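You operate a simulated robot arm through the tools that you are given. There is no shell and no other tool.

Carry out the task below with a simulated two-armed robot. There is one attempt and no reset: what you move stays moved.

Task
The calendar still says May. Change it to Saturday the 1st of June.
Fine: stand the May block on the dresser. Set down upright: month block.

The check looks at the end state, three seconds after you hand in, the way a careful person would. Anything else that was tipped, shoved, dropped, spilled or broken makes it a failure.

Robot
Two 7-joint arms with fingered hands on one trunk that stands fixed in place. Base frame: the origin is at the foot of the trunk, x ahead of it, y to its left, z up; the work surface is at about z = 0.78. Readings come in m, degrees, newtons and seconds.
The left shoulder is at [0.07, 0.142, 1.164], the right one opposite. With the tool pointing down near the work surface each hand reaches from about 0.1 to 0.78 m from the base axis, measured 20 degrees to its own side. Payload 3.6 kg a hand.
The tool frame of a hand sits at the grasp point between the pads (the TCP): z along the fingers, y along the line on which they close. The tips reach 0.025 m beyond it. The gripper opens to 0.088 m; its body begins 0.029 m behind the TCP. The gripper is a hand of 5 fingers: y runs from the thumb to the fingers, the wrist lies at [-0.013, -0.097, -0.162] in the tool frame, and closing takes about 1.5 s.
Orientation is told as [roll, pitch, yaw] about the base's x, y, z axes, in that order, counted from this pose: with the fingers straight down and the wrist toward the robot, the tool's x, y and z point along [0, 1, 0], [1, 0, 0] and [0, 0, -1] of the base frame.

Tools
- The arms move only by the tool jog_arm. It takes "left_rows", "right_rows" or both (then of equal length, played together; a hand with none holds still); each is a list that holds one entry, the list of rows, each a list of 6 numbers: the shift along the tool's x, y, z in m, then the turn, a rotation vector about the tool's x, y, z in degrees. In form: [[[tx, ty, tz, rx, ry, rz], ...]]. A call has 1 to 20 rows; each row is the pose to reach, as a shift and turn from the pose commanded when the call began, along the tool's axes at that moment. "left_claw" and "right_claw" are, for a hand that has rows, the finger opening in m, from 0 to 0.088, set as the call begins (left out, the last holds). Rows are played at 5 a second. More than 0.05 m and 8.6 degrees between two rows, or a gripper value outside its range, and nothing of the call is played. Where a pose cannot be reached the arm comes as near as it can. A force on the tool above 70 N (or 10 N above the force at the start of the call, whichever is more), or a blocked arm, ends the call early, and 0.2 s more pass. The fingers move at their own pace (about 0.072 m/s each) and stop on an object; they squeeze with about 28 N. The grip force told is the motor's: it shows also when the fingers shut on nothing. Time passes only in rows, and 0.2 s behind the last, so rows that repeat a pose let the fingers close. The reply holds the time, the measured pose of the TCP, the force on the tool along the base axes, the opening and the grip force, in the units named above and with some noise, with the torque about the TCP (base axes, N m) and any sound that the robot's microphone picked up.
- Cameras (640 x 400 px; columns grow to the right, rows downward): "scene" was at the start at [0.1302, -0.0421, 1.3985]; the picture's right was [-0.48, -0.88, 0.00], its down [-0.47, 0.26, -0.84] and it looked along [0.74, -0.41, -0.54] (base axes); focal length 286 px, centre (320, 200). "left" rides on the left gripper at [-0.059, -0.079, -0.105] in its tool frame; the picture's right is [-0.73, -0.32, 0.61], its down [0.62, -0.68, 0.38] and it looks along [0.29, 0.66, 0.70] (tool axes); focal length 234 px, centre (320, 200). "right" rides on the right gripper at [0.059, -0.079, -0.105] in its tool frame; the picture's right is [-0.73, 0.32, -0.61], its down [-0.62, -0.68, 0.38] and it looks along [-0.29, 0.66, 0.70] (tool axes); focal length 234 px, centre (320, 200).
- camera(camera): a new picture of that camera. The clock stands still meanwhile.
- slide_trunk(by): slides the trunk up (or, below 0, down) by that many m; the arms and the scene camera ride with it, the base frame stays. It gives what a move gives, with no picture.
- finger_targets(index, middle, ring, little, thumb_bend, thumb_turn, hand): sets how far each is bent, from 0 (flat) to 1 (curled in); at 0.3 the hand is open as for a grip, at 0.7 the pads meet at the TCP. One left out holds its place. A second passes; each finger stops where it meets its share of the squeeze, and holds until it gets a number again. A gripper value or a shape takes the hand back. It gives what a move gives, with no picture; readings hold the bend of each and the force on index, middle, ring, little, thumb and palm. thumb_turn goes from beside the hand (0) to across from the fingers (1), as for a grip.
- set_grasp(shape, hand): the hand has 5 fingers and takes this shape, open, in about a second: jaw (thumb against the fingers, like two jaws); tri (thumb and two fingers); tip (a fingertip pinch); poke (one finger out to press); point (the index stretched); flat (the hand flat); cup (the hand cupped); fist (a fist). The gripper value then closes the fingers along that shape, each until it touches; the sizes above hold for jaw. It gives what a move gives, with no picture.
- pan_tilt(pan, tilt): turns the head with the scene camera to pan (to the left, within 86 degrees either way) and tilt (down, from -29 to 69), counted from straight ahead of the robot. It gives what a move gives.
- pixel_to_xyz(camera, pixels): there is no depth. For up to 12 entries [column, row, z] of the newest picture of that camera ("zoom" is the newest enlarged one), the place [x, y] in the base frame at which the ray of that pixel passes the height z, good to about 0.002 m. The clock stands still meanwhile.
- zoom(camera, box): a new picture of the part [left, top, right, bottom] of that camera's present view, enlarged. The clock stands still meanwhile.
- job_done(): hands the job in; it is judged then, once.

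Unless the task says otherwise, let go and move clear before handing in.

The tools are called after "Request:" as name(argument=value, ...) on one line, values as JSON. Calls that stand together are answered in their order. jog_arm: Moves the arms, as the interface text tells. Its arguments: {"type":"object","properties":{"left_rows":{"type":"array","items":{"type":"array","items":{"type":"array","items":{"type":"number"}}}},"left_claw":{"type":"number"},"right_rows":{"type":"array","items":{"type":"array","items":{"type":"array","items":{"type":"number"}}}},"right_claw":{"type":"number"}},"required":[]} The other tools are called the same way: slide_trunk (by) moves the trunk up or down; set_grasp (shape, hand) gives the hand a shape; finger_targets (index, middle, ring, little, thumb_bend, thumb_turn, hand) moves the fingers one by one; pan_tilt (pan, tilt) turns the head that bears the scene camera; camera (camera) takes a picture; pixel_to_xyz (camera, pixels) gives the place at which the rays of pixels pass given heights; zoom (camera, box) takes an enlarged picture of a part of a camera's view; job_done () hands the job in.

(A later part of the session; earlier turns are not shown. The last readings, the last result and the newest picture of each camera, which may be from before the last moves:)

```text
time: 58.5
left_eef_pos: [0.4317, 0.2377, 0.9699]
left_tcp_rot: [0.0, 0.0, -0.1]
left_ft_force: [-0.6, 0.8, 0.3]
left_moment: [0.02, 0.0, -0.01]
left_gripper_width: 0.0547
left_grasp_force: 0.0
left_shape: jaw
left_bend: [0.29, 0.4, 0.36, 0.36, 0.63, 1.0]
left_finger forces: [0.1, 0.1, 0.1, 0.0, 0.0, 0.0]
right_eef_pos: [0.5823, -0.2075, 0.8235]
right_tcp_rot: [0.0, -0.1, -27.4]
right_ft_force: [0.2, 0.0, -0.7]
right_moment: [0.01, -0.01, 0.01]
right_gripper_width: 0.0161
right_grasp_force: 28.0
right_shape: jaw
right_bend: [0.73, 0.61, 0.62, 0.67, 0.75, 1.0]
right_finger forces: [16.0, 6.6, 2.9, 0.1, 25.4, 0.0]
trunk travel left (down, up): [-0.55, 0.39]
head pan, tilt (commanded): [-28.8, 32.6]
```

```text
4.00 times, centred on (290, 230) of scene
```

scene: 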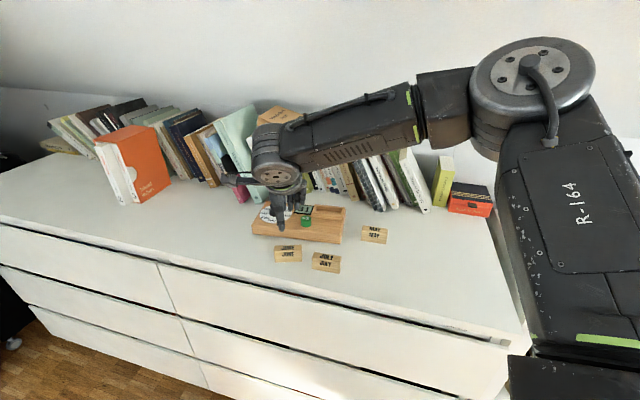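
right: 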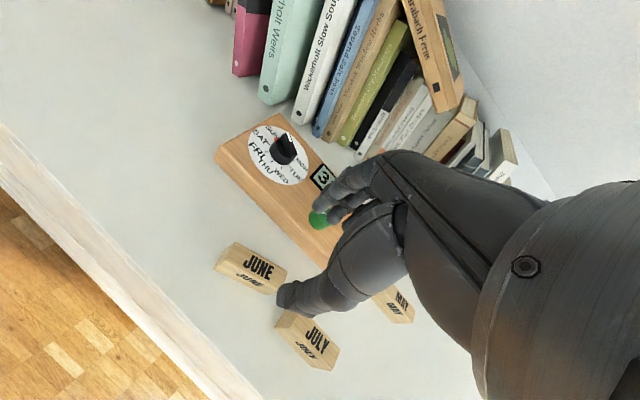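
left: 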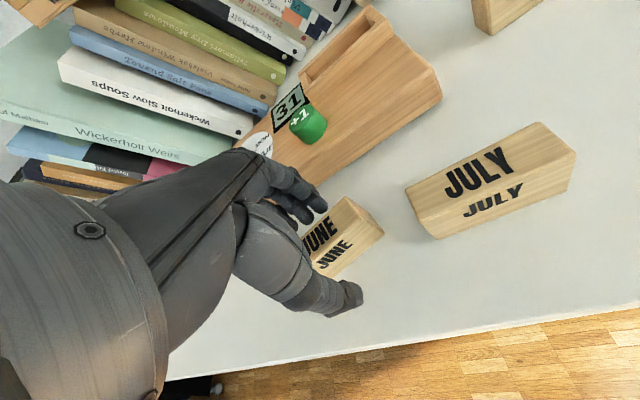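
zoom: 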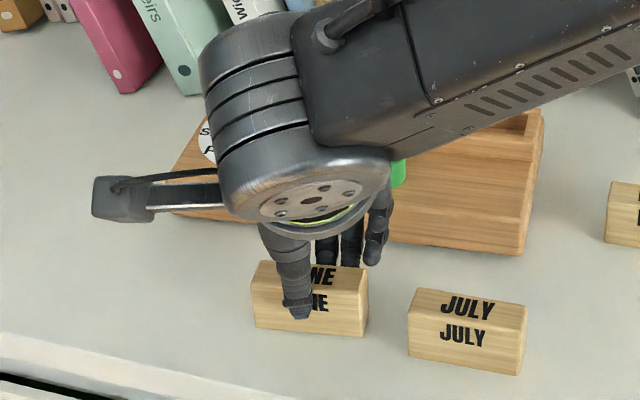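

JUNE's in-hand position ((263,103) and (133,218)) matches MAY's held pose almost pixel for pixel. I'll lift it and carry it to above the tray at yaw -38°.

Request:
jog_arm(right_rows=[[[0, 0, -0.01, 0, 0, 0], [0, 0, -0.03, 0, 0, 0], [0, 0, -0.06, 0, 0, 0], [0, 0, -0.09, 0, 0, 0], [0, 0, -0.108, 0, 0, 0], [-0.019, 0.025, -0.108, 0, 0, 2.1], [-0.038, 0.05, -0.108, 0, 0, 4.2], [-0.057, 0.0752, -0.108, 0, 0, 6.3], [-0.076, 0.1002, -0.108, 0, 0, 8.4], [-0.0949, 0.1253, -0.108, 0, 0, 10.5], [-0.0949, 0.1253, -0.108, 0, 0, 10.5]]])

Request:
camera(camera="right")

Request:
zoom(camera="right", box=[200, 180, 340, 300])

Request:
zoom(camera="scene", box=[290, 150, 380, 240])

```text
time: 61.0
left_eef_pos: [0.4309, 0.2378, 0.9717]
left_tcp_rot: [0.0, 0.0, 0.0]
left_ft_force: [-0.4, 0.1, 0.0]
left_moment: [0.04, 0.0, 0.01]
left_gripper_width: 0.0547
left_grasp_force: 0.0
left_shape: jaw
left_bend: [0.29, 0.4, 0.36, 0.36, 0.63, 1.0]
left_finger forces: [0.1, 0.1, 0.0, 0.1, 0.1, 0.0]
right_eef_pos: [0.6463, -0.3545, 0.9328]
right_tcp_rot: [0.0, 0.0, -38.1]
right_ft_force: [0.2, 0.7, -1.4]
right_moment: [0.04, -0.02, -0.02]
right_gripper_width: 0.0163
right_grasp_force: 28.1
right_shape: jaw
right_bend: [0.73, 0.61, 0.63, 0.67, 0.75, 1.0]
right_finger forces: [16.3, 6.4, 2.9, 0.0, 25.7, 0.0]
trunk travel left (down, up): [-0.55, 0.39]
head pan, tilt (commanded): [-28.8, 32.6]
```

```text
taken
```

right: 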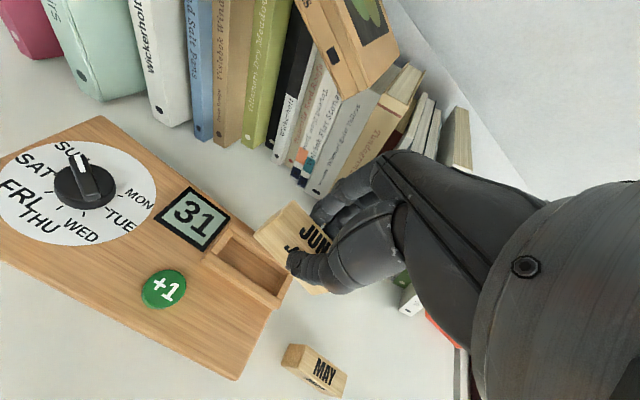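

```text
3.33 times, centred on (270, 240) of right
```

zoom: 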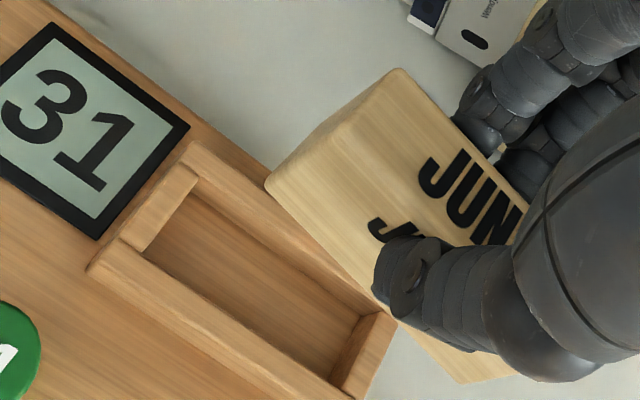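

```text
4.44 times, centred on (335, 195) of scene
```

zoom: 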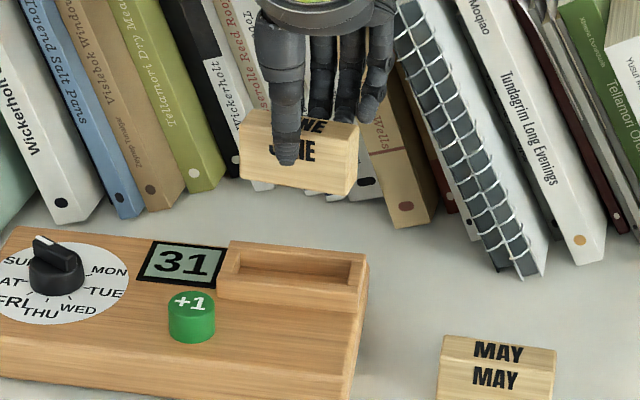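

JUNE is held above the tray. I'll measure the tray's inner opening in the right camera with a closer zoom to set the final alignment.

Request:
zoom(camera="right", box=[205, 215, 295, 305])

```text
4.44 times, centred on (250, 260) of right
```

zoom: 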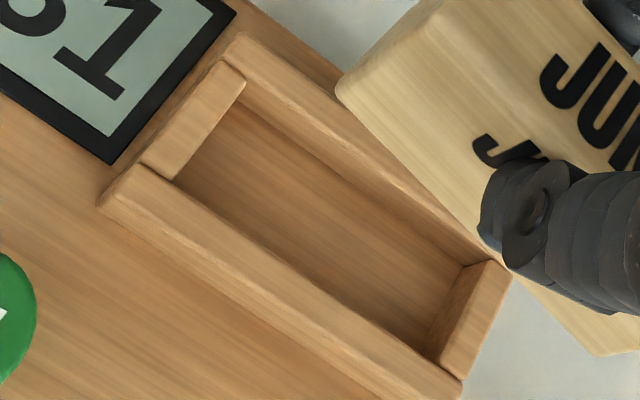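

Request:
pixel_to_xyz(camera="zoom", pixels=[[243, 85, 0.827], [482, 262, 0.827], [440, 362, 0.827], [174, 180, 0.827], [243, 85, 0.83], [482, 262, 0.83], [440, 362, 0.83], [174, 180, 0.83], [102, 205, 0.827], [462, 385, 0.827], [510, 272, 0.827], [238, 35, 0.827]])

```text
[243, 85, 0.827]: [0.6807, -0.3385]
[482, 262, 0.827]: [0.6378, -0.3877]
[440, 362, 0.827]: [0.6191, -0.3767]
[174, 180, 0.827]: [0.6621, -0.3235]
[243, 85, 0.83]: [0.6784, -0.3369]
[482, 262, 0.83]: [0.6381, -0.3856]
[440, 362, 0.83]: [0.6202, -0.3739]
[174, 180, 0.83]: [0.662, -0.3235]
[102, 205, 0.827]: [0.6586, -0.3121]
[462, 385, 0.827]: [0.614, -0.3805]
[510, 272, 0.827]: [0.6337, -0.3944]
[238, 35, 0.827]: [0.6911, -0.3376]
```

Request:
pixel_to_xyz(camera="right", pixels=[[254, 235.6, 0.89], [312, 295, 0.89], [292.5, 201, 0.921], [254, 235.6, 0.892], [292.5, 201, 0.919]])

Request:
zoom(camera="right", box=[245, 190, 345, 305])

```text
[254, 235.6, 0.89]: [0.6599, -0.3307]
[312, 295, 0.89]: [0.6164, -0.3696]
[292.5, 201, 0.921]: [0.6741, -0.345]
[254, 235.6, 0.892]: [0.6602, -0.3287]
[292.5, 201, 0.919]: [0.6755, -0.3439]
```

```text
3.48 times, centred on (295, 248) of right
```

zoom: 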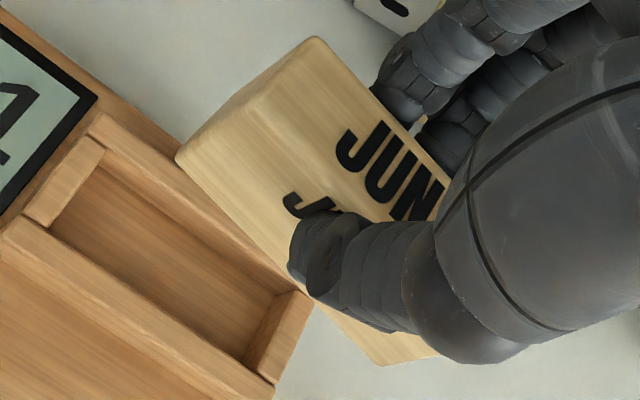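

The block edges converge differently from the tray edges: JUNE sits rotated about 9° in the hand (as MAY did once it was lifted free). I'll turn the hand to yaw -29° so the block lines up with the tray, and centre it over the opening.

Request:
jog_arm(right_rows=[[[0.0018, 0.0013, 0, 0, 0, -4.5], [0.0036, 0.0027, 0, 0, 0, -9], [0.0036, 0.0027, 0, 0, 0, -9], [0.0036, 0.0027, 0, 0, 0, -9]]])

Request:
camera(camera="right")

Request:
zoom(camera="right", box=[205, 190, 345, 305])

Request:
zoom(camera="scene", box=[290, 160, 370, 230])

```text
time: 62.0
left_eef_pos: [0.4319, 0.2383, 0.9705]
left_tcp_rot: [0.1, 0.0, -0.1]
left_ft_force: [0.2, 0.4, -0.6]
left_moment: [-0.03, 0.04, 0.01]
left_gripper_width: 0.0549
left_grasp_force: 0.0
left_shape: jaw
left_bend: [0.29, 0.4, 0.36, 0.36, 0.63, 1.0]
left_finger forces: [0.0, 0.1, 0.1, 0.1, 0.0, 0.0]
right_eef_pos: [0.6501, -0.3519, 0.9312]
right_tcp_rot: [0.0, 0.0, -28.9]
right_ft_force: [0.2, 0.1, -0.7]
right_moment: [0.0, 0.0, -0.03]
right_gripper_width: 0.0164
right_grasp_force: 27.7
right_shape: jaw
right_bend: [0.73, 0.61, 0.63, 0.67, 0.75, 1.0]
right_finger forces: [16.4, 6.3, 2.9, 0.1, 25.5, 0.0]
trunk travel left (down, up): [-0.55, 0.39]
head pan, tilt (commanded): [-28.8, 32.6]
```

```text
taken
```

right: 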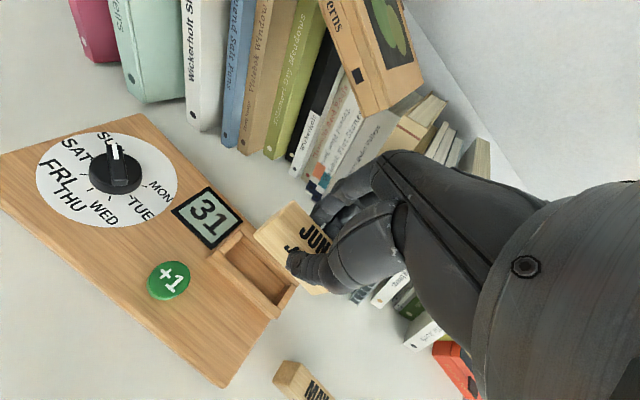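

```text
3.48 times, centred on (275, 248) of right
```

zoom: 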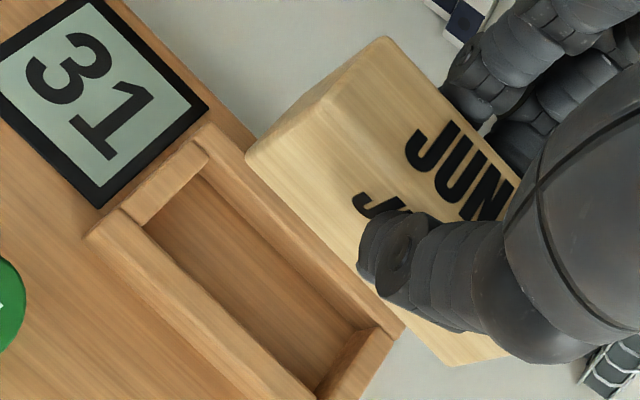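

```text
5.71 times, centred on (330, 195) of scene
```

zoom: 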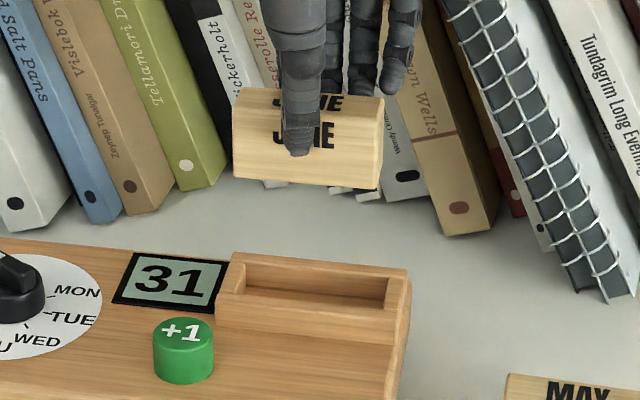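

Now I need to separate any residual yaw from tilt; a tighter scene zoom on the held block will show its bottom-edge slope.

Request:
zoom(camera="scene", box=[308, 172, 348, 200])

Request:
zoom(camera="scene", box=[300, 200, 350, 235])

```text
14.29 times, centred on (328, 186) of scene
```

zoom: 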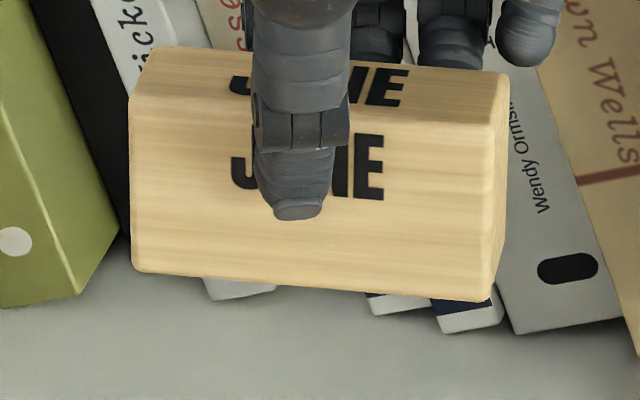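

```text
11.43 times, centred on (325, 218) of scene
```

zoom: 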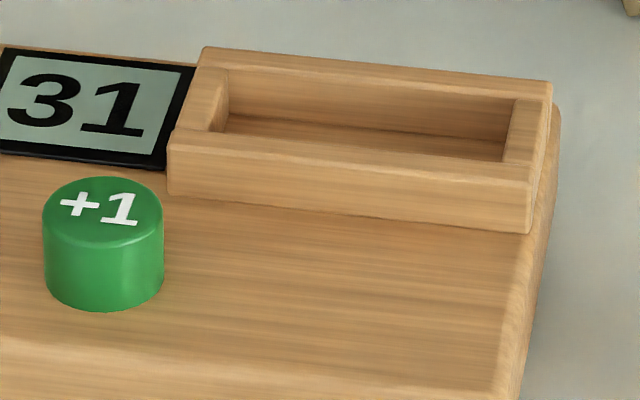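

The block looks level in the scene view. I'll measure the block's bottom edge and the tray's inner edges precisely in the right view for relative yaw and offset.

Request:
zoom(camera="right", box=[210, 215, 310, 310])

```text
4.21 times, centred on (260, 262) of right
```

zoom: 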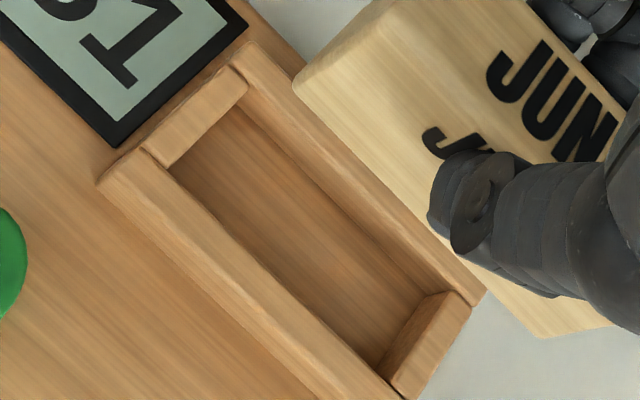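

Request:
pixel_to_xyz(camera="zoom", pixels=[[247, 88, 0.827], [445, 290, 0.827], [393, 388, 0.827], [173, 168, 0.827], [295, 88, 0.8887], [535, 337, 0.8887], [295, 88, 0.8865], [535, 337, 0.8865], [295, 88, 0.891], [535, 337, 0.891]])

Request:
pixel_to_xyz(camera="scene", pixels=[[314.9, 190.8, 0.8887], [339.9, 193.0, 0.8887], [317.2, 206.6, 0.827], [340.5, 210.0, 0.827], [339.2, 214.8, 0.827], [314.0, 211.8, 0.827], [311.9, 212.8, 0.827], [343.0, 216.3, 0.827]])

```text
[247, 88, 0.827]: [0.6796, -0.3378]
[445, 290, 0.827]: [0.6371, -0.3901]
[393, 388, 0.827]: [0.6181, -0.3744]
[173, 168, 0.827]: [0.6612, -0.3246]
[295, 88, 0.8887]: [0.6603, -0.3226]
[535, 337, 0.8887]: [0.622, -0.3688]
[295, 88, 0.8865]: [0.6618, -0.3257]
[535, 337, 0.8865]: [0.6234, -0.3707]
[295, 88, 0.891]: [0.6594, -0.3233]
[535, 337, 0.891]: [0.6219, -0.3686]
```

```text
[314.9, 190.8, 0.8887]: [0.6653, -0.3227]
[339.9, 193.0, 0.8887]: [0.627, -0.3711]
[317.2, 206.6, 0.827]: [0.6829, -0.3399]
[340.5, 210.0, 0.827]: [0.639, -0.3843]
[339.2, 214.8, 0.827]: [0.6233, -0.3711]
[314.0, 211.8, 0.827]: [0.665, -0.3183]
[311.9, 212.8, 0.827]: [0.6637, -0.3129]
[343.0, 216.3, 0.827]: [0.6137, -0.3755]
```

Relative yaw is good (both about -40°), and the two views bracket a small offset of roughly 2 mm. I'll apply it and lower until the block's base is about 1 cm above the rim, where parallax is small.

Request:
jog_arm(right_rows=[[[-0.001, 0.0002, 0.015, 0, 0, 0], [-0.0023, 0.0004, 0.03, 0, 0, 0], [-0.0023, 0.0004, 0.042, 0, 0, 0], [-0.0023, 0.0004, 0.051, 0, 0, 0], [-0.0023, 0.0004, 0.051, 0, 0, 0]]])

Request:
zoom(camera="right", box=[220, 190, 350, 310])

Request:
zoom(camera="scene", box=[300, 185, 355, 225])

```text
time: 63.1
left_eef_pos: [0.4314, 0.2388, 0.9702]
left_tcp_rot: [0.1, 0.1, 0.0]
left_ft_force: [0.5, 0.0, 0.4]
left_moment: [0.02, 0.01, -0.01]
left_gripper_width: 0.055
left_grasp_force: 0.0
left_shape: jaw
left_bend: [0.29, 0.4, 0.36, 0.36, 0.63, 1.0]
left_finger forces: [0.0, 0.0, 0.0, 0.0, 0.1, 0.1]
right_eef_pos: [0.6518, -0.352, 0.8802]
right_tcp_rot: [0.0, 0.0, -29.0]
right_ft_force: [-0.1, -0.1, 0.1]
right_moment: [-0.02, -0.04, 0.0]
right_gripper_width: 0.0158
right_grasp_force: 28.2
right_shape: jaw
right_bend: [0.73, 0.61, 0.64, 0.67, 0.75, 1.0]
right_finger forces: [16.4, 6.4, 2.9, 0.1, 25.8, 0.0]
trunk travel left (down, up): [-0.55, 0.39]
head pan, tilt (commanded): [-28.8, 32.6]
```

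```text
3.33 times, centred on (285, 250) of right
```

zoom: 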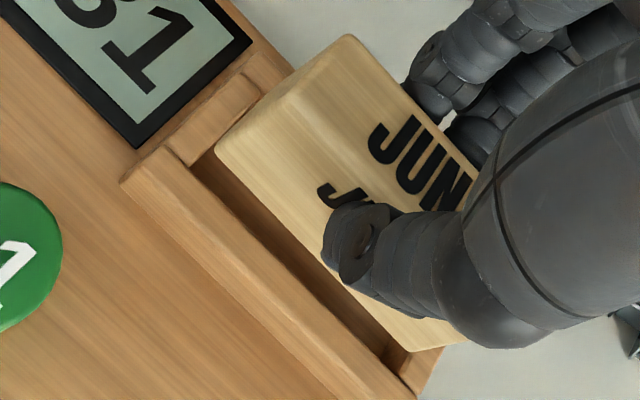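

```text
10.00 times, centred on (328, 205) of scene
```

zoom: 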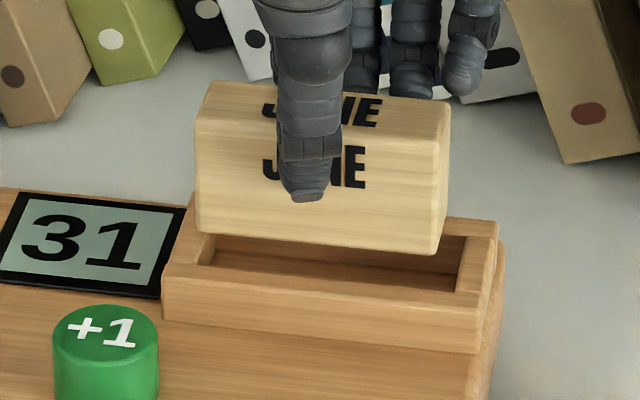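

The block now hovers over the tray. I'll measure the relative position in both views at this height.

Request:
pixel_to_xyz(camera="zoom", pixels=[[198, 230, 0.8377], [438, 253, 0.8377], [204, 265, 0.827], [459, 292, 0.827], [163, 277, 0.827], [480, 310, 0.827], [498, 222, 0.827], [198, 230, 0.84], [438, 253, 0.84]])

Request:
zoom(camera="right", box=[225, 205, 315, 305])

```text
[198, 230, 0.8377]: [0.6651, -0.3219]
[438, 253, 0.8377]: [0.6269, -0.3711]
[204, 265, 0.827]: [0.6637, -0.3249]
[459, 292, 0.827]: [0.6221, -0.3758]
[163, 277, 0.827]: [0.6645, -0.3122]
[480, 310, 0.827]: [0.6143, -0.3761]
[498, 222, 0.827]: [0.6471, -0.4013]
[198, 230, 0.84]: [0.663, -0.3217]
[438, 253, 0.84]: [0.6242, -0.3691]
```

```text
4.00 times, centred on (270, 255) of right
```

zoom: 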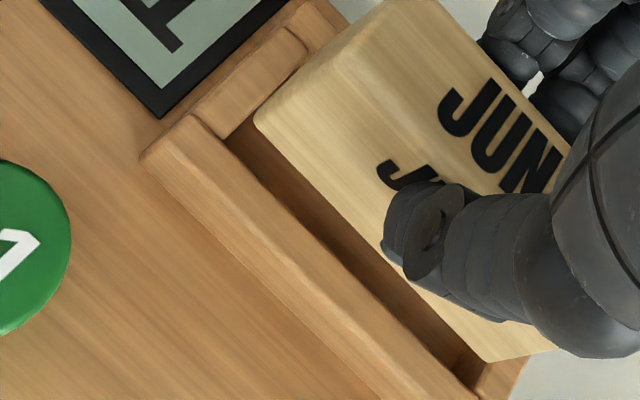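

Request:
pixel_to_xyz(camera="zoom", pixels=[[255, 120, 0.8377], [487, 362, 0.8377], [225, 140, 0.827], [472, 387, 0.827], [308, 52, 0.827], [255, 120, 0.84], [487, 362, 0.84], [142, 160, 0.827]])

```text
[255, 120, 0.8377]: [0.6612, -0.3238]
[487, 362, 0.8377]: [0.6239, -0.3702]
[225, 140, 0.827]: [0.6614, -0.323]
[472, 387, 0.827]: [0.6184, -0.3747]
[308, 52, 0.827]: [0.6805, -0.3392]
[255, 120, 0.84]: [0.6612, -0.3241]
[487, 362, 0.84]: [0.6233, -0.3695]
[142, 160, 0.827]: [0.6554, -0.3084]
```

Both views say the block needs to go about 3.5 mm to the right, while its depth is within 1 mm. I'll apply that and lower to just above the rim.

Request:
jog_arm(right_rows=[[[-0.0018, 0.0001, 0, 0, 0, 0], [-0.0036, 0.0003, 0.003, 0, 0, 0], [-0.0036, 0.0003, 0.0065, 0, 0, 0], [-0.0036, 0.0003, 0.0065, 0, 0, 0]]])

Request:
zoom(camera="right", box=[225, 205, 315, 305])

Request:
zoom(camera="scene", box=[300, 185, 355, 225])

```text
time: 64.2
left_eef_pos: [0.4332, 0.2381, 0.9713]
left_tcp_rot: [0.0, 0.0, -0.2]
left_ft_force: [0.3, 0.0, 0.6]
left_moment: [0.03, 0.04, 0.0]
left_gripper_width: 0.0549
left_grasp_force: 0.0
left_shape: jaw
left_bend: [0.29, 0.4, 0.36, 0.36, 0.63, 1.0]
left_finger forces: [0.0, 0.0, 0.0, 0.0, 0.1, 0.0]
right_eef_pos: [0.6488, -0.3544, 0.8728]
right_tcp_rot: [0.0, 0.0, -28.8]
right_ft_force: [0.1, -0.1, -0.1]
right_moment: [0.02, 0.02, 0.02]
right_gripper_width: 0.0162
right_grasp_force: 27.5
right_shape: jaw
right_bend: [0.73, 0.61, 0.64, 0.67, 0.75, 1.0]
right_finger forces: [16.4, 6.6, 2.9, 0.0, 25.7, 0.0]
trunk travel left (down, up): [-0.55, 0.39]
head pan, tilt (commanded): [-28.8, 32.6]
```

```text
4.00 times, centred on (270, 255) of right
```

zoom: 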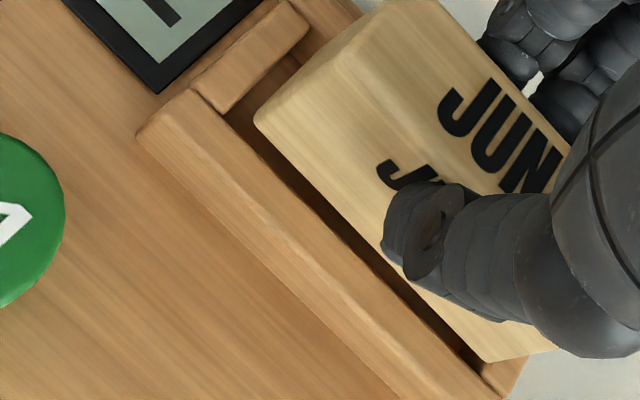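

```text
10.00 times, centred on (328, 205) of scene
```

zoom: 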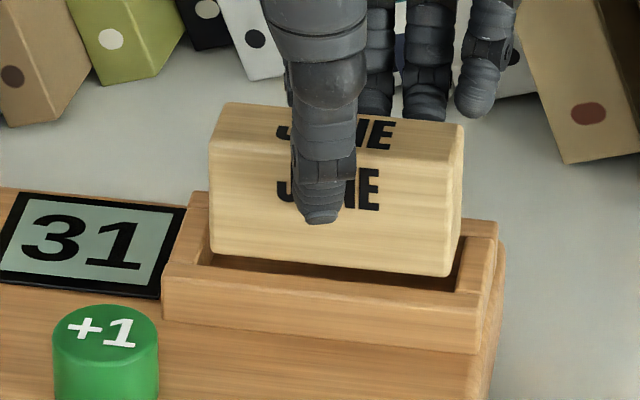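

Request:
pixel_to_xyz(camera="zoom", pixels=[[210, 252, 0.8303], [448, 277, 0.8303], [204, 265, 0.827], [459, 292, 0.827]])

Request:
zoom(camera="right", box=[225, 205, 315, 305])

Request:
pixel_to_xyz(camera="zoom", pixels=[[255, 120, 0.8303], [487, 362, 0.8303], [222, 110, 0.827], [480, 372, 0.827], [306, 30, 0.827], [195, 85, 0.827], [350, 245, 0.827]])

Request:
zoom(camera="right", box=[285, 275, 335, 315])

```text
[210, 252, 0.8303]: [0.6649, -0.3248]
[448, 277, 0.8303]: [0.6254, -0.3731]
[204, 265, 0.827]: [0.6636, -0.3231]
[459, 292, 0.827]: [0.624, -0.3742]
```

```text
4.00 times, centred on (270, 255) of right
```

zoom: 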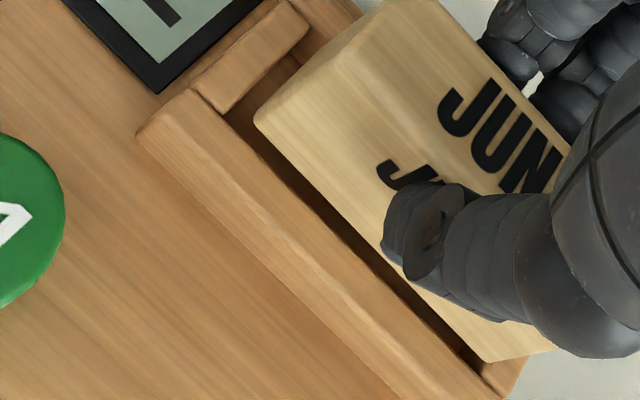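

```text
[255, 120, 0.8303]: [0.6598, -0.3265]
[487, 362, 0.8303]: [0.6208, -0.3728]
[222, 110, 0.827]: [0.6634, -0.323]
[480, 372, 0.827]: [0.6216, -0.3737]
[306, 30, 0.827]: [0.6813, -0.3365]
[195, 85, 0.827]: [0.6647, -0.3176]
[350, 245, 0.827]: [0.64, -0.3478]
```

```text
10.00 times, centred on (310, 295) of right
```

zoom: 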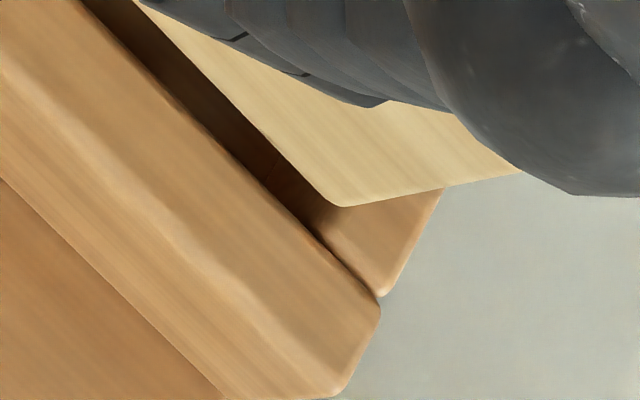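

Request:
pixel_to_xyz(camera="scene", pixels=[[315.64, 212.05, 0.827], [341.0, 214.6, 0.827], [317.0, 210.2, 0.8303], [340.8, 212.7, 0.8303]])

Request:
zoom(camera="scene", box=[308, 200, 352, 225])

Request:
zoom(camera="right", box=[235, 205, 275, 245])

```text
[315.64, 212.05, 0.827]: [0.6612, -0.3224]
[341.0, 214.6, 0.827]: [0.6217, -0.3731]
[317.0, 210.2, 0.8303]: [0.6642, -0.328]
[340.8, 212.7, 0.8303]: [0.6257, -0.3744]
```

```text
14.55 times, centred on (330, 212) of scene
```

zoom: 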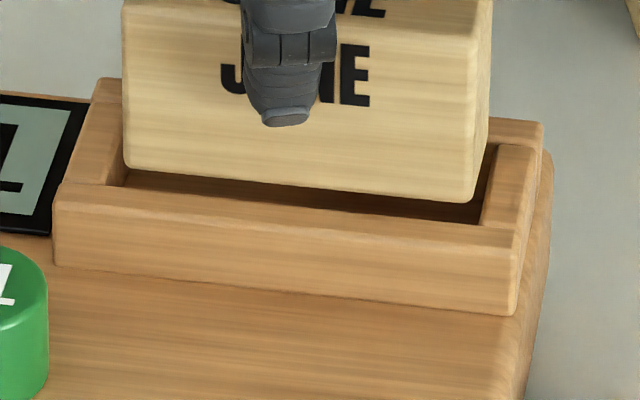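

```text
10.00 times, centred on (255, 225) of right
```

zoom: 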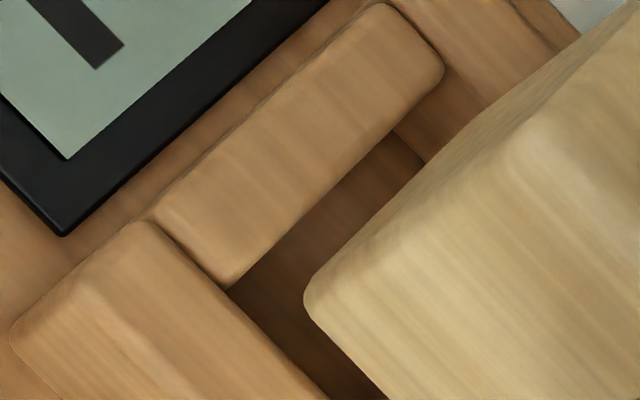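

The gaps look good: roughly 2–4 mm left, 1.5–2.5 mm right and about 2 mm in front, with about 1° of residual yaw. I'll fine-correct and descend 5 mm, watching the forces.

Request:
jog_arm(right_rows=[[[0.0006, -0.0003, 0, 0, 0, -1], [0.0006, -0.0003, 0.002, 0, 0, -1], [0.0006, -0.0003, 0.004, 0, 0, -1], [0.0006, -0.0003, 0.0055, 0, 0, -1], [0.0006, -0.0003, 0.0055, 0, 0, -1]]])

Request:
zoom(camera="scene", box=[308, 195, 352, 225])

Request:
zoom(camera="right", box=[225, 205, 335, 315])

```text
time: 65.3
left_eef_pos: [0.4307, 0.2385, 0.9713]
left_tcp_rot: [0.0, 0.0, -0.1]
left_ft_force: [-0.1, 0.2, 0.2]
left_moment: [-0.01, -0.01, 0.0]
left_gripper_width: 0.0545
left_grasp_force: 0.0
left_shape: jaw
left_bend: [0.29, 0.4, 0.36, 0.36, 0.63, 1.0]
left_finger forces: [0.1, 0.1, 0.0, 0.1, 0.1, 0.0]
right_eef_pos: [0.6493, -0.3539, 0.8688]
right_tcp_rot: [0.0, -0.1, -27.9]
right_ft_force: [0.5, -0.5, 0.1]
right_moment: [-0.03, -0.04, 0.0]
right_gripper_width: 0.0166
right_grasp_force: 28.2
right_shape: jaw
right_bend: [0.73, 0.61, 0.64, 0.67, 0.75, 1.0]
right_finger forces: [16.8, 6.8, 3.0, 0.0, 25.5, 0.0]
trunk travel left (down, up): [-0.55, 0.39]
head pan, tilt (commanded): [-28.8, 32.6]
```

```text
13.33 times, centred on (330, 210) of scene
```

zoom: 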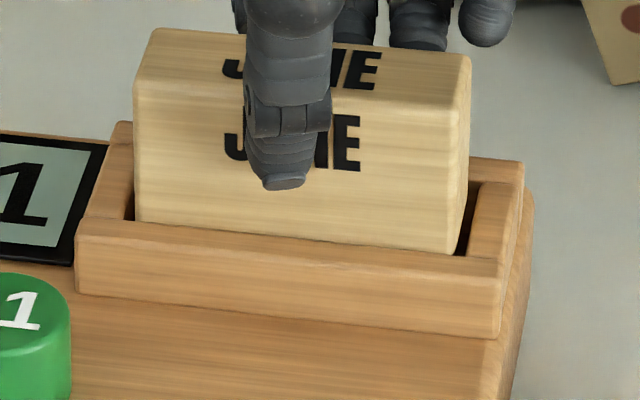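

```text
3.64 times, centred on (280, 260) of right
```

zoom: 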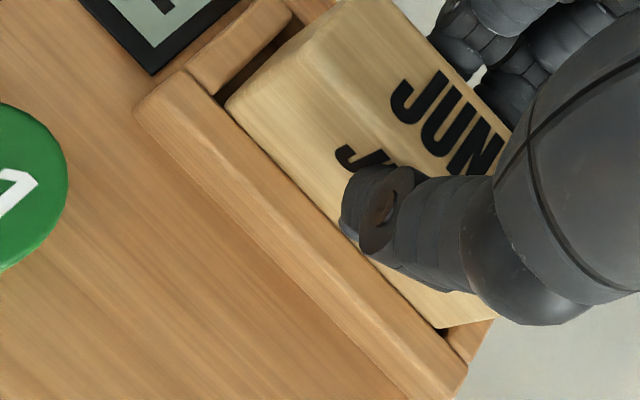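

The block's lower edge is entering the tray opening with no force so far. Continuing down in small steps.

Request:
jog_arm(right_rows=[[[0, 0, 0.0015, 0, 0, 0], [0, 0, 0.003, 0, 0, 0], [0, 0, 0.003, 0, 0, 0]]])

Request:
zoom(camera="scene", box=[308, 195, 352, 225])

Request:
zoom(camera="right", box=[225, 205, 335, 315])

```text
time: 66.2
left_eef_pos: [0.4324, 0.239, 0.9709]
left_tcp_rot: [-0.1, -0.1, -0.1]
left_ft_force: [-1.0, 0.1, -0.3]
left_moment: [0.0, 0.0, -0.02]
left_gripper_width: 0.0548
left_grasp_force: 0.0
left_shape: jaw
left_bend: [0.29, 0.4, 0.36, 0.36, 0.63, 1.0]
left_finger forces: [0.0, 0.1, 0.0, 0.1, 0.0, 0.0]
right_eef_pos: [0.6493, -0.3532, 0.865]
right_tcp_rot: [0.0, 0.0, -27.9]
right_ft_force: [0.6, -0.5, 0.4]
right_moment: [0.0, -0.01, 0.01]
right_gripper_width: 0.016
right_grasp_force: 28.0
right_shape: jaw
right_bend: [0.73, 0.61, 0.64, 0.67, 0.75, 1.0]
right_finger forces: [16.9, 6.7, 3.0, 0.1, 25.4, 0.0]
trunk travel left (down, up): [-0.55, 0.39]
head pan, tilt (commanded): [-28.8, 32.6]
```

```text
13.33 times, centred on (330, 210) of scene
```

zoom: 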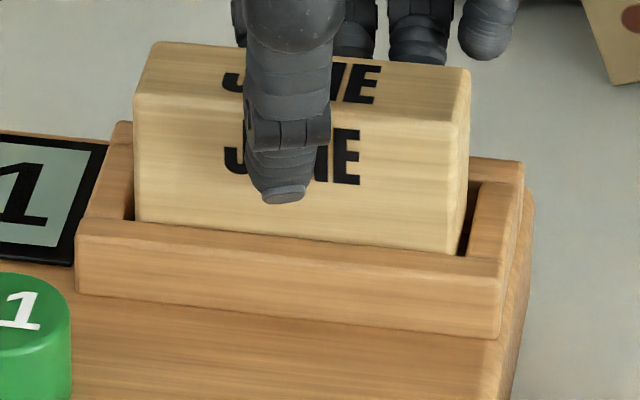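

```text
3.64 times, centred on (280, 260) of right
```

zoom: 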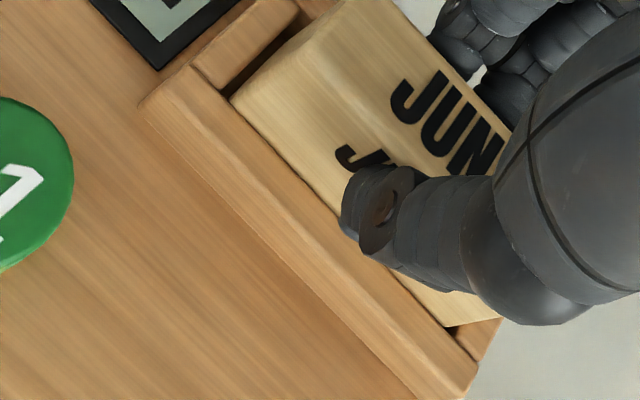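

JUNE is sliding in freely. I'll continue down toward the floor in 2–3 mm steps.

Request:
jog_arm(right_rows=[[[0, 0, 0.0015, 0, 0, 0], [0, 0, 0.003, 0, 0, 0], [0, 0, 0.003, 0, 0, 0]]])

Request:
jog_arm(right_rows=[[[0, 0, 0.001, 0, 0, 0], [0, 0, 0.002, 0, 0, 0], [0, 0, 0.002, 0, 0, 0]]])

Request:
zoom(camera="scene", box=[308, 195, 352, 225])

```text
time: 67.0
left_eef_pos: [0.4321, 0.239, 0.9706]
left_tcp_rot: [0.0, 0.0, -0.1]
left_ft_force: [0.7, 0.7, 0.6]
left_moment: [0.01, -0.01, 0.04]
left_gripper_width: 0.0545
left_grasp_force: 0.1
left_shape: jaw
left_bend: [0.29, 0.4, 0.36, 0.36, 0.63, 1.0]
left_finger forces: [0.0, 0.1, 0.0, 0.0, 0.1, 0.1]
right_eef_pos: [0.6495, -0.3536, 0.8619]
right_tcp_rot: [0.0, 0.0, -28.0]
right_ft_force: [1.7, -2.6, 1.6]
right_moment: [-0.1, -0.08, 0.01]
right_gripper_width: 0.0162
right_grasp_force: 28.0
right_shape: jaw
right_bend: [0.73, 0.61, 0.64, 0.67, 0.75, 1.0]
right_finger forces: [17.3, 7.5, 3.4, 0.1, 25.1, 0.0]
trunk travel left (down, up): [-0.55, 0.39]
head pan, tilt (commanded): [-28.8, 32.6]
```

```text
time: 67.8
left_eef_pos: [0.4316, 0.2384, 0.9709]
left_tcp_rot: [0.0, -0.1, -0.2]
left_ft_force: [0.7, -0.1, -0.4]
left_moment: [0.03, -0.01, -0.01]
left_gripper_width: 0.0546
left_grasp_force: 0.1
left_shape: jaw
left_bend: [0.29, 0.4, 0.36, 0.36, 0.63, 1.0]
left_finger forces: [0.0, 0.1, 0.0, 0.0, 0.0, 0.1]
right_eef_pos: [0.6497, -0.3537, 0.8613]
right_tcp_rot: [-0.1, -0.1, -28.0]
right_ft_force: [1.0, -1.8, 0.2]
right_moment: [-0.05, -0.06, 0.02]
right_gripper_width: 0.0159
right_grasp_force: 28.2
right_shape: jaw
right_bend: [0.73, 0.61, 0.64, 0.67, 0.75, 1.0]
right_finger forces: [16.8, 7.3, 3.2, 0.0, 25.7, 0.0]
trunk travel left (down, up): [-0.55, 0.39]
head pan, tilt (commanded): [-28.8, 32.6]
```

```text
13.33 times, centred on (330, 210) of scene
```

zoom: 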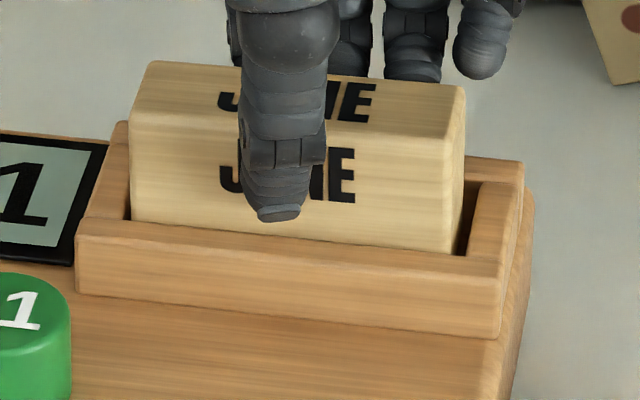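

Only about 2 N of side contact with the front wall. I'll continue down carefully.

Request:
jog_arm(right_rows=[[[0, 0.0003, 0.001, 0, 0, 0], [0, 0.0005, 0.002, 0, 0, 0], [0, 0.0005, 0.002, 0, 0, 0]]])

Request:
jog_arm(right_rows=[[[0, 0, 0.001, 0, 0, 0], [0, 0, 0.001, 0, 0, 0]]])

Request:
zoom(camera="scene", box=[308, 195, 352, 225])

```text
time: 68.5
left_eef_pos: [0.4317, 0.2386, 0.9711]
left_tcp_rot: [0.0, 0.1, -0.1]
left_ft_force: [0.8, -0.5, 0.3]
left_moment: [-0.02, 0.0, 0.0]
left_gripper_width: 0.0548
left_grasp_force: 0.1
left_shape: jaw
left_bend: [0.29, 0.4, 0.36, 0.36, 0.63, 1.0]
left_finger forces: [0.0, 0.1, 0.0, 0.1, 0.0, 0.1]
right_eef_pos: [0.6509, -0.3531, 0.8591]
right_tcp_rot: [0.0, 0.0, -28.0]
right_ft_force: [0.1, -0.3, -1.0]
right_moment: [-0.02, -0.03, 0.0]
right_gripper_width: 0.0161
right_grasp_force: 28.0
right_shape: jaw
right_bend: [0.73, 0.61, 0.64, 0.67, 0.75, 1.0]
right_finger forces: [16.5, 6.7, 3.0, 0.0, 26.1, 0.1]
trunk travel left (down, up): [-0.55, 0.39]
head pan, tilt (commanded): [-28.8, 32.6]
```

```text
time: 69.2
left_eef_pos: [0.432, 0.238, 0.9698]
left_tcp_rot: [0.0, 0.1, 0.0]
left_ft_force: [0.3, -0.3, 0.4]
left_moment: [-0.02, 0.02, -0.02]
left_gripper_width: 0.0545
left_grasp_force: 0.0
left_shape: jaw
left_bend: [0.29, 0.4, 0.36, 0.36, 0.63, 1.0]
left_finger forces: [0.1, 0.0, 0.0, 0.0, 0.0, 0.1]
right_eef_pos: [0.6511, -0.3523, 0.8577]
right_tcp_rot: [0.0, -0.1, -27.9]
right_ft_force: [0.0, 0.0, 0.4]
right_moment: [-0.03, 0.0, 0.0]
right_gripper_width: 0.0161
right_grasp_force: 28.1
right_shape: jaw
right_bend: [0.73, 0.61, 0.64, 0.67, 0.75, 0.99]
right_finger forces: [16.5, 6.5, 2.9, 0.1, 26.2, 0.0]
trunk travel left (down, up): [-0.55, 0.39]
head pan, tilt (commanded): [-28.8, 32.6]
```

```text
13.33 times, centred on (330, 210) of scene
```

zoom: 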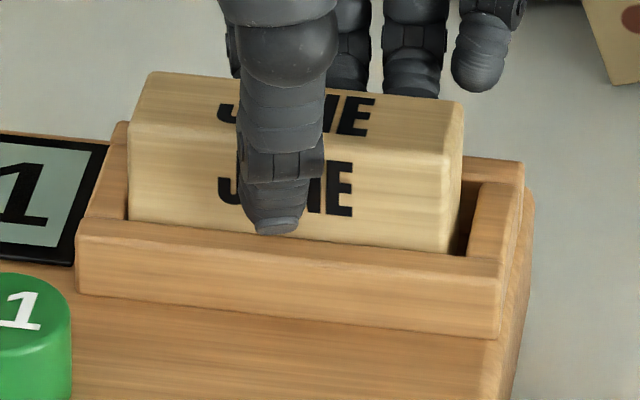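

No floor contact yet at z=0.8577. Continuing in 1 mm steps until I feel it.

Request:
jog_arm(right_rows=[[[0, 0, 0.001, 0, 0, 0], [0, 0, 0.001, 0, 0, 0]]])

Request:
jog_arm(right_rows=[[[0, 0, 0.001, 0, 0, 0], [0, 0, 0.001, 0, 0, 0]]])

```text
time: 69.8
left_eef_pos: [0.4312, 0.238, 0.9709]
left_tcp_rot: [0.0, 0.0, -0.1]
left_ft_force: [0.2, -0.1, -0.6]
left_moment: [-0.02, -0.02, -0.02]
left_gripper_width: 0.0546
left_grasp_force: 0.1
left_shape: jaw
left_bend: [0.29, 0.4, 0.36, 0.36, 0.63, 1.0]
left_finger forces: [0.1, 0.0, 0.0, 0.0, 0.1, 0.1]
right_eef_pos: [0.6498, -0.3539, 0.8569]
right_tcp_rot: [0.1, 0.0, -27.9]
right_ft_force: [1.7, -0.9, 4.2]
right_moment: [-0.07, -0.05, 0.04]
right_gripper_width: 0.016
right_grasp_force: 28.5
right_shape: jaw
right_bend: [0.73, 0.61, 0.64, 0.67, 0.75, 0.99]
right_finger forces: [17.2, 7.2, 3.3, 0.1, 26.2, 0.1]
trunk travel left (down, up): [-0.55, 0.39]
head pan, tilt (commanded): [-28.8, 32.6]
```

```text
time: 70.3
left_eef_pos: [0.4312, 0.2397, 0.9708]
left_tcp_rot: [0.0, 0.1, -0.1]
left_ft_force: [-0.9, -0.1, 0.4]
left_moment: [0.03, 0.02, -0.01]
left_gripper_width: 0.055
left_grasp_force: 0.1
left_shape: jaw
left_bend: [0.29, 0.4, 0.36, 0.36, 0.63, 1.0]
left_finger forces: [0.0, 0.0, 0.0, 0.0, 0.0, 0.1]
right_eef_pos: [0.6503, -0.3538, 0.8564]
right_tcp_rot: [-0.1, -0.1, -27.9]
right_ft_force: [3.1, -0.3, 7.3]
right_moment: [-0.04, -0.12, 0.0]
right_gripper_width: 0.0166
right_grasp_force: 28.1
right_shape: jaw
right_bend: [0.73, 0.61, 0.64, 0.67, 0.75, 0.99]
right_finger forces: [17.7, 7.7, 3.5, 0.0, 26.5, 0.0]
trunk travel left (down, up): [-0.55, 0.39]
head pan, tilt (commanded): [-28.8, 32.6]
```

The floor is felt (4–7 N upward) at z≈0.857, so JUNE is seated. I'll ease up 1 mm and open the hand.

Request:
jog_arm(right_rows=[[[0, 0, -0.001, 0, 0, 0], [0, 0, -0.001, 0, 0, 0]]])

Request:
jog_arm(right_rows=[[[0, 0, 0, 0, 0, 0], [0, 0, 0, 0, 0, 0], [0, 0, 0, 0, 0, 0], [0, 0, 0, 0, 0, 0], [0, 0, 0, 0, 0, 0], [0, 0, 0, 0, 0, 0]]], right_claw=0.055)

Request:
zoom(camera="scene", box=[300, 185, 355, 225])

Request:
zoom(camera="right", box=[225, 180, 385, 300])

```text
time: 71.0
left_eef_pos: [0.4306, 0.238, 0.971]
left_tcp_rot: [-0.1, 0.0, 0.0]
left_ft_force: [0.8, 0.3, 0.8]
left_moment: [0.03, 0.02, 0.01]
left_gripper_width: 0.0547
left_grasp_force: 0.0
left_shape: jaw
left_bend: [0.29, 0.4, 0.36, 0.36, 0.63, 1.0]
left_finger forces: [0.0, 0.0, 0.0, 0.0, 0.0, 0.0]
right_eef_pos: [0.6504, -0.3541, 0.8561]
right_tcp_rot: [0.1, 0.0, -27.9]
right_ft_force: [1.3, 1.1, 4.5]
right_moment: [-0.01, -0.09, 0.05]
right_gripper_width: 0.0166
right_grasp_force: 27.3
right_shape: jaw
right_bend: [0.73, 0.61, 0.64, 0.67, 0.75, 0.99]
right_finger forces: [17.1, 7.1, 3.2, 0.0, 26.7, 0.0]
trunk travel left (down, up): [-0.55, 0.39]
head pan, tilt (commanded): [-28.8, 32.6]
```

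```text
time: 72.3
left_eef_pos: [0.4308, 0.2387, 0.9707]
left_tcp_rot: [0.0, -0.1, -0.1]
left_ft_force: [-0.1, 0.3, -0.9]
left_moment: [-0.02, 0.0, 0.0]
left_gripper_width: 0.0547
left_grasp_force: 0.0
left_shape: jaw
left_bend: [0.29, 0.4, 0.36, 0.36, 0.63, 1.0]
left_finger forces: [0.1, 0.1, 0.1, 0.0, 0.1, 0.0]
right_eef_pos: [0.6507, -0.354, 0.8573]
right_tcp_rot: [0.0, 0.0, -27.9]
right_ft_force: [-0.8, 0.6, 0.1]
right_moment: [-0.02, 0.01, -0.01]
right_gripper_width: 0.0548
right_grasp_force: 0.1
right_shape: jaw
right_bend: [0.29, 0.4, 0.36, 0.37, 0.63, 1.0]
right_finger forces: [0.0, 0.0, 0.0, 0.1, 0.0, 0.0]
trunk travel left (down, up): [-0.55, 0.39]
head pan, tilt (commanded): [-28.8, 32.6]
```

```text
10.00 times, centred on (328, 205) of scene
```

zoom: 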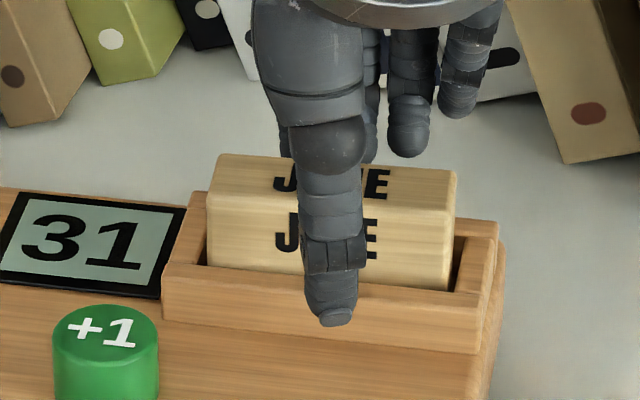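

```text
3.33 times, centred on (305, 240) of right
```

zoom: 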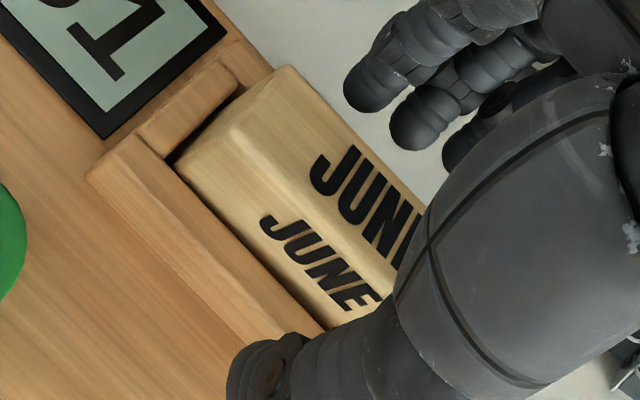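

JUNE is seated in the tray, upright and facing front. I'll lift the hand clear and pull back to get a clear view of the dial and button.

Request:
jog_arm(right_rows=[[[0, 0, -0.02, 0, 0, 0], [0, 0, -0.045, 0, 0, 0], [0, 0, -0.08, 0, 0, 0], [-0.03, -0.02, -0.1, 0, 0, 0], [-0.06, -0.05, -0.11, 0, 0, 0], [-0.08, -0.09, -0.11, 0, 0, -5], [-0.09, -0.13, -0.11, 0, 0, -10], [-0.09, -0.13, -0.11, 0, 0, -10]]])

Request:
camera(camera="scene")

Request:
zoom(camera="scene", box=[245, 185, 395, 280])

Request:
camera(camera="right")

```text
time: 74.2
left_eef_pos: [0.4314, 0.2385, 0.9698]
left_tcp_rot: [0.0, 0.0, -0.1]
left_ft_force: [-1.2, 0.1, -0.1]
left_moment: [0.0, 0.03, -0.01]
left_gripper_width: 0.0549
left_grasp_force: 0.0
left_shape: jaw
left_bend: [0.29, 0.4, 0.36, 0.36, 0.63, 1.0]
left_finger forces: [0.0, 0.0, 0.0, 0.0, 0.0, 0.0]
right_eef_pos: [0.4942, -0.378, 0.9673]
right_tcp_rot: [-0.1, 0.2, -18.0]
right_ft_force: [0.5, 0.7, -0.1]
right_moment: [0.01, 0.05, 0.0]
right_gripper_width: 0.0548
right_grasp_force: 0.0
right_shape: jaw
right_bend: [0.29, 0.4, 0.36, 0.36, 0.63, 1.0]
right_finger forces: [0.0, 0.1, 0.0, 0.0, 0.1, 0.0]
trunk travel left (down, up): [-0.55, 0.39]
head pan, tilt (commanded): [-28.8, 32.6]
```

```text
taken
```

scene: 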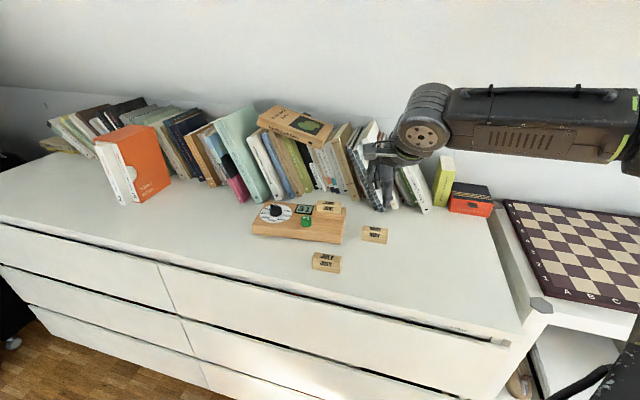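

```text
4.21 times, centred on (320, 232) of scene
```

zoom: 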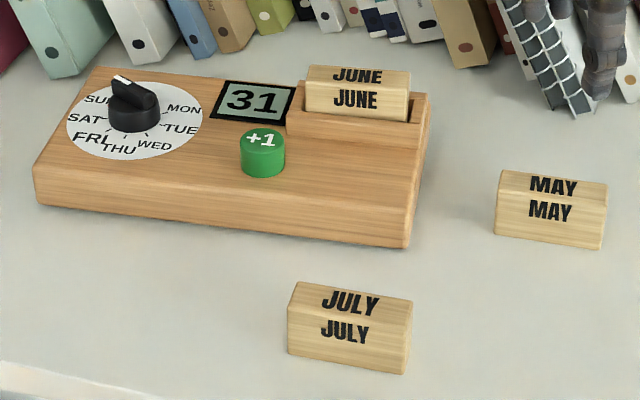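

```text
taken
```

right: 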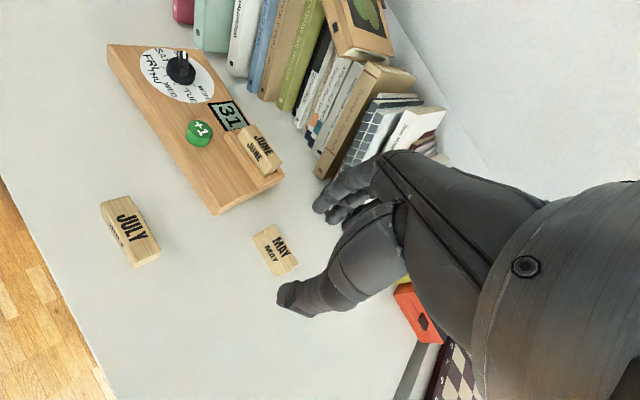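

JUNE sits in the tray, and MAY and JULY stand upright. Now I'll measure the knob and button heights and positions from this view.

Request:
zoom(camera="scene", box=[250, 195, 320, 235])

Request:
pixel_to_xyz(camera="zoom", pixels=[[100, 100, 0.815], [100, 100, 0.84]])

```text
9.14 times, centred on (285, 215) of scene
```

zoom: 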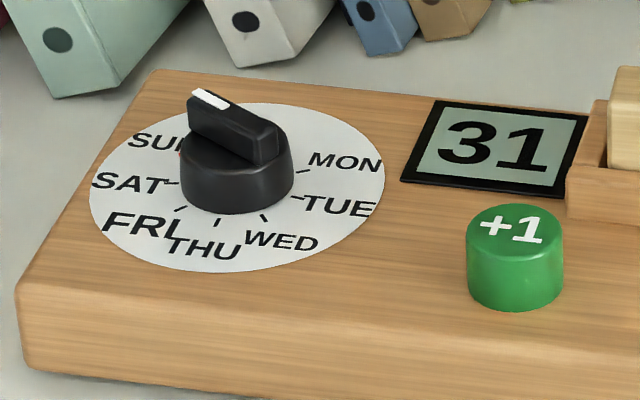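

```text
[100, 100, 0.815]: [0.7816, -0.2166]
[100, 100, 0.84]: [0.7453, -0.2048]
```

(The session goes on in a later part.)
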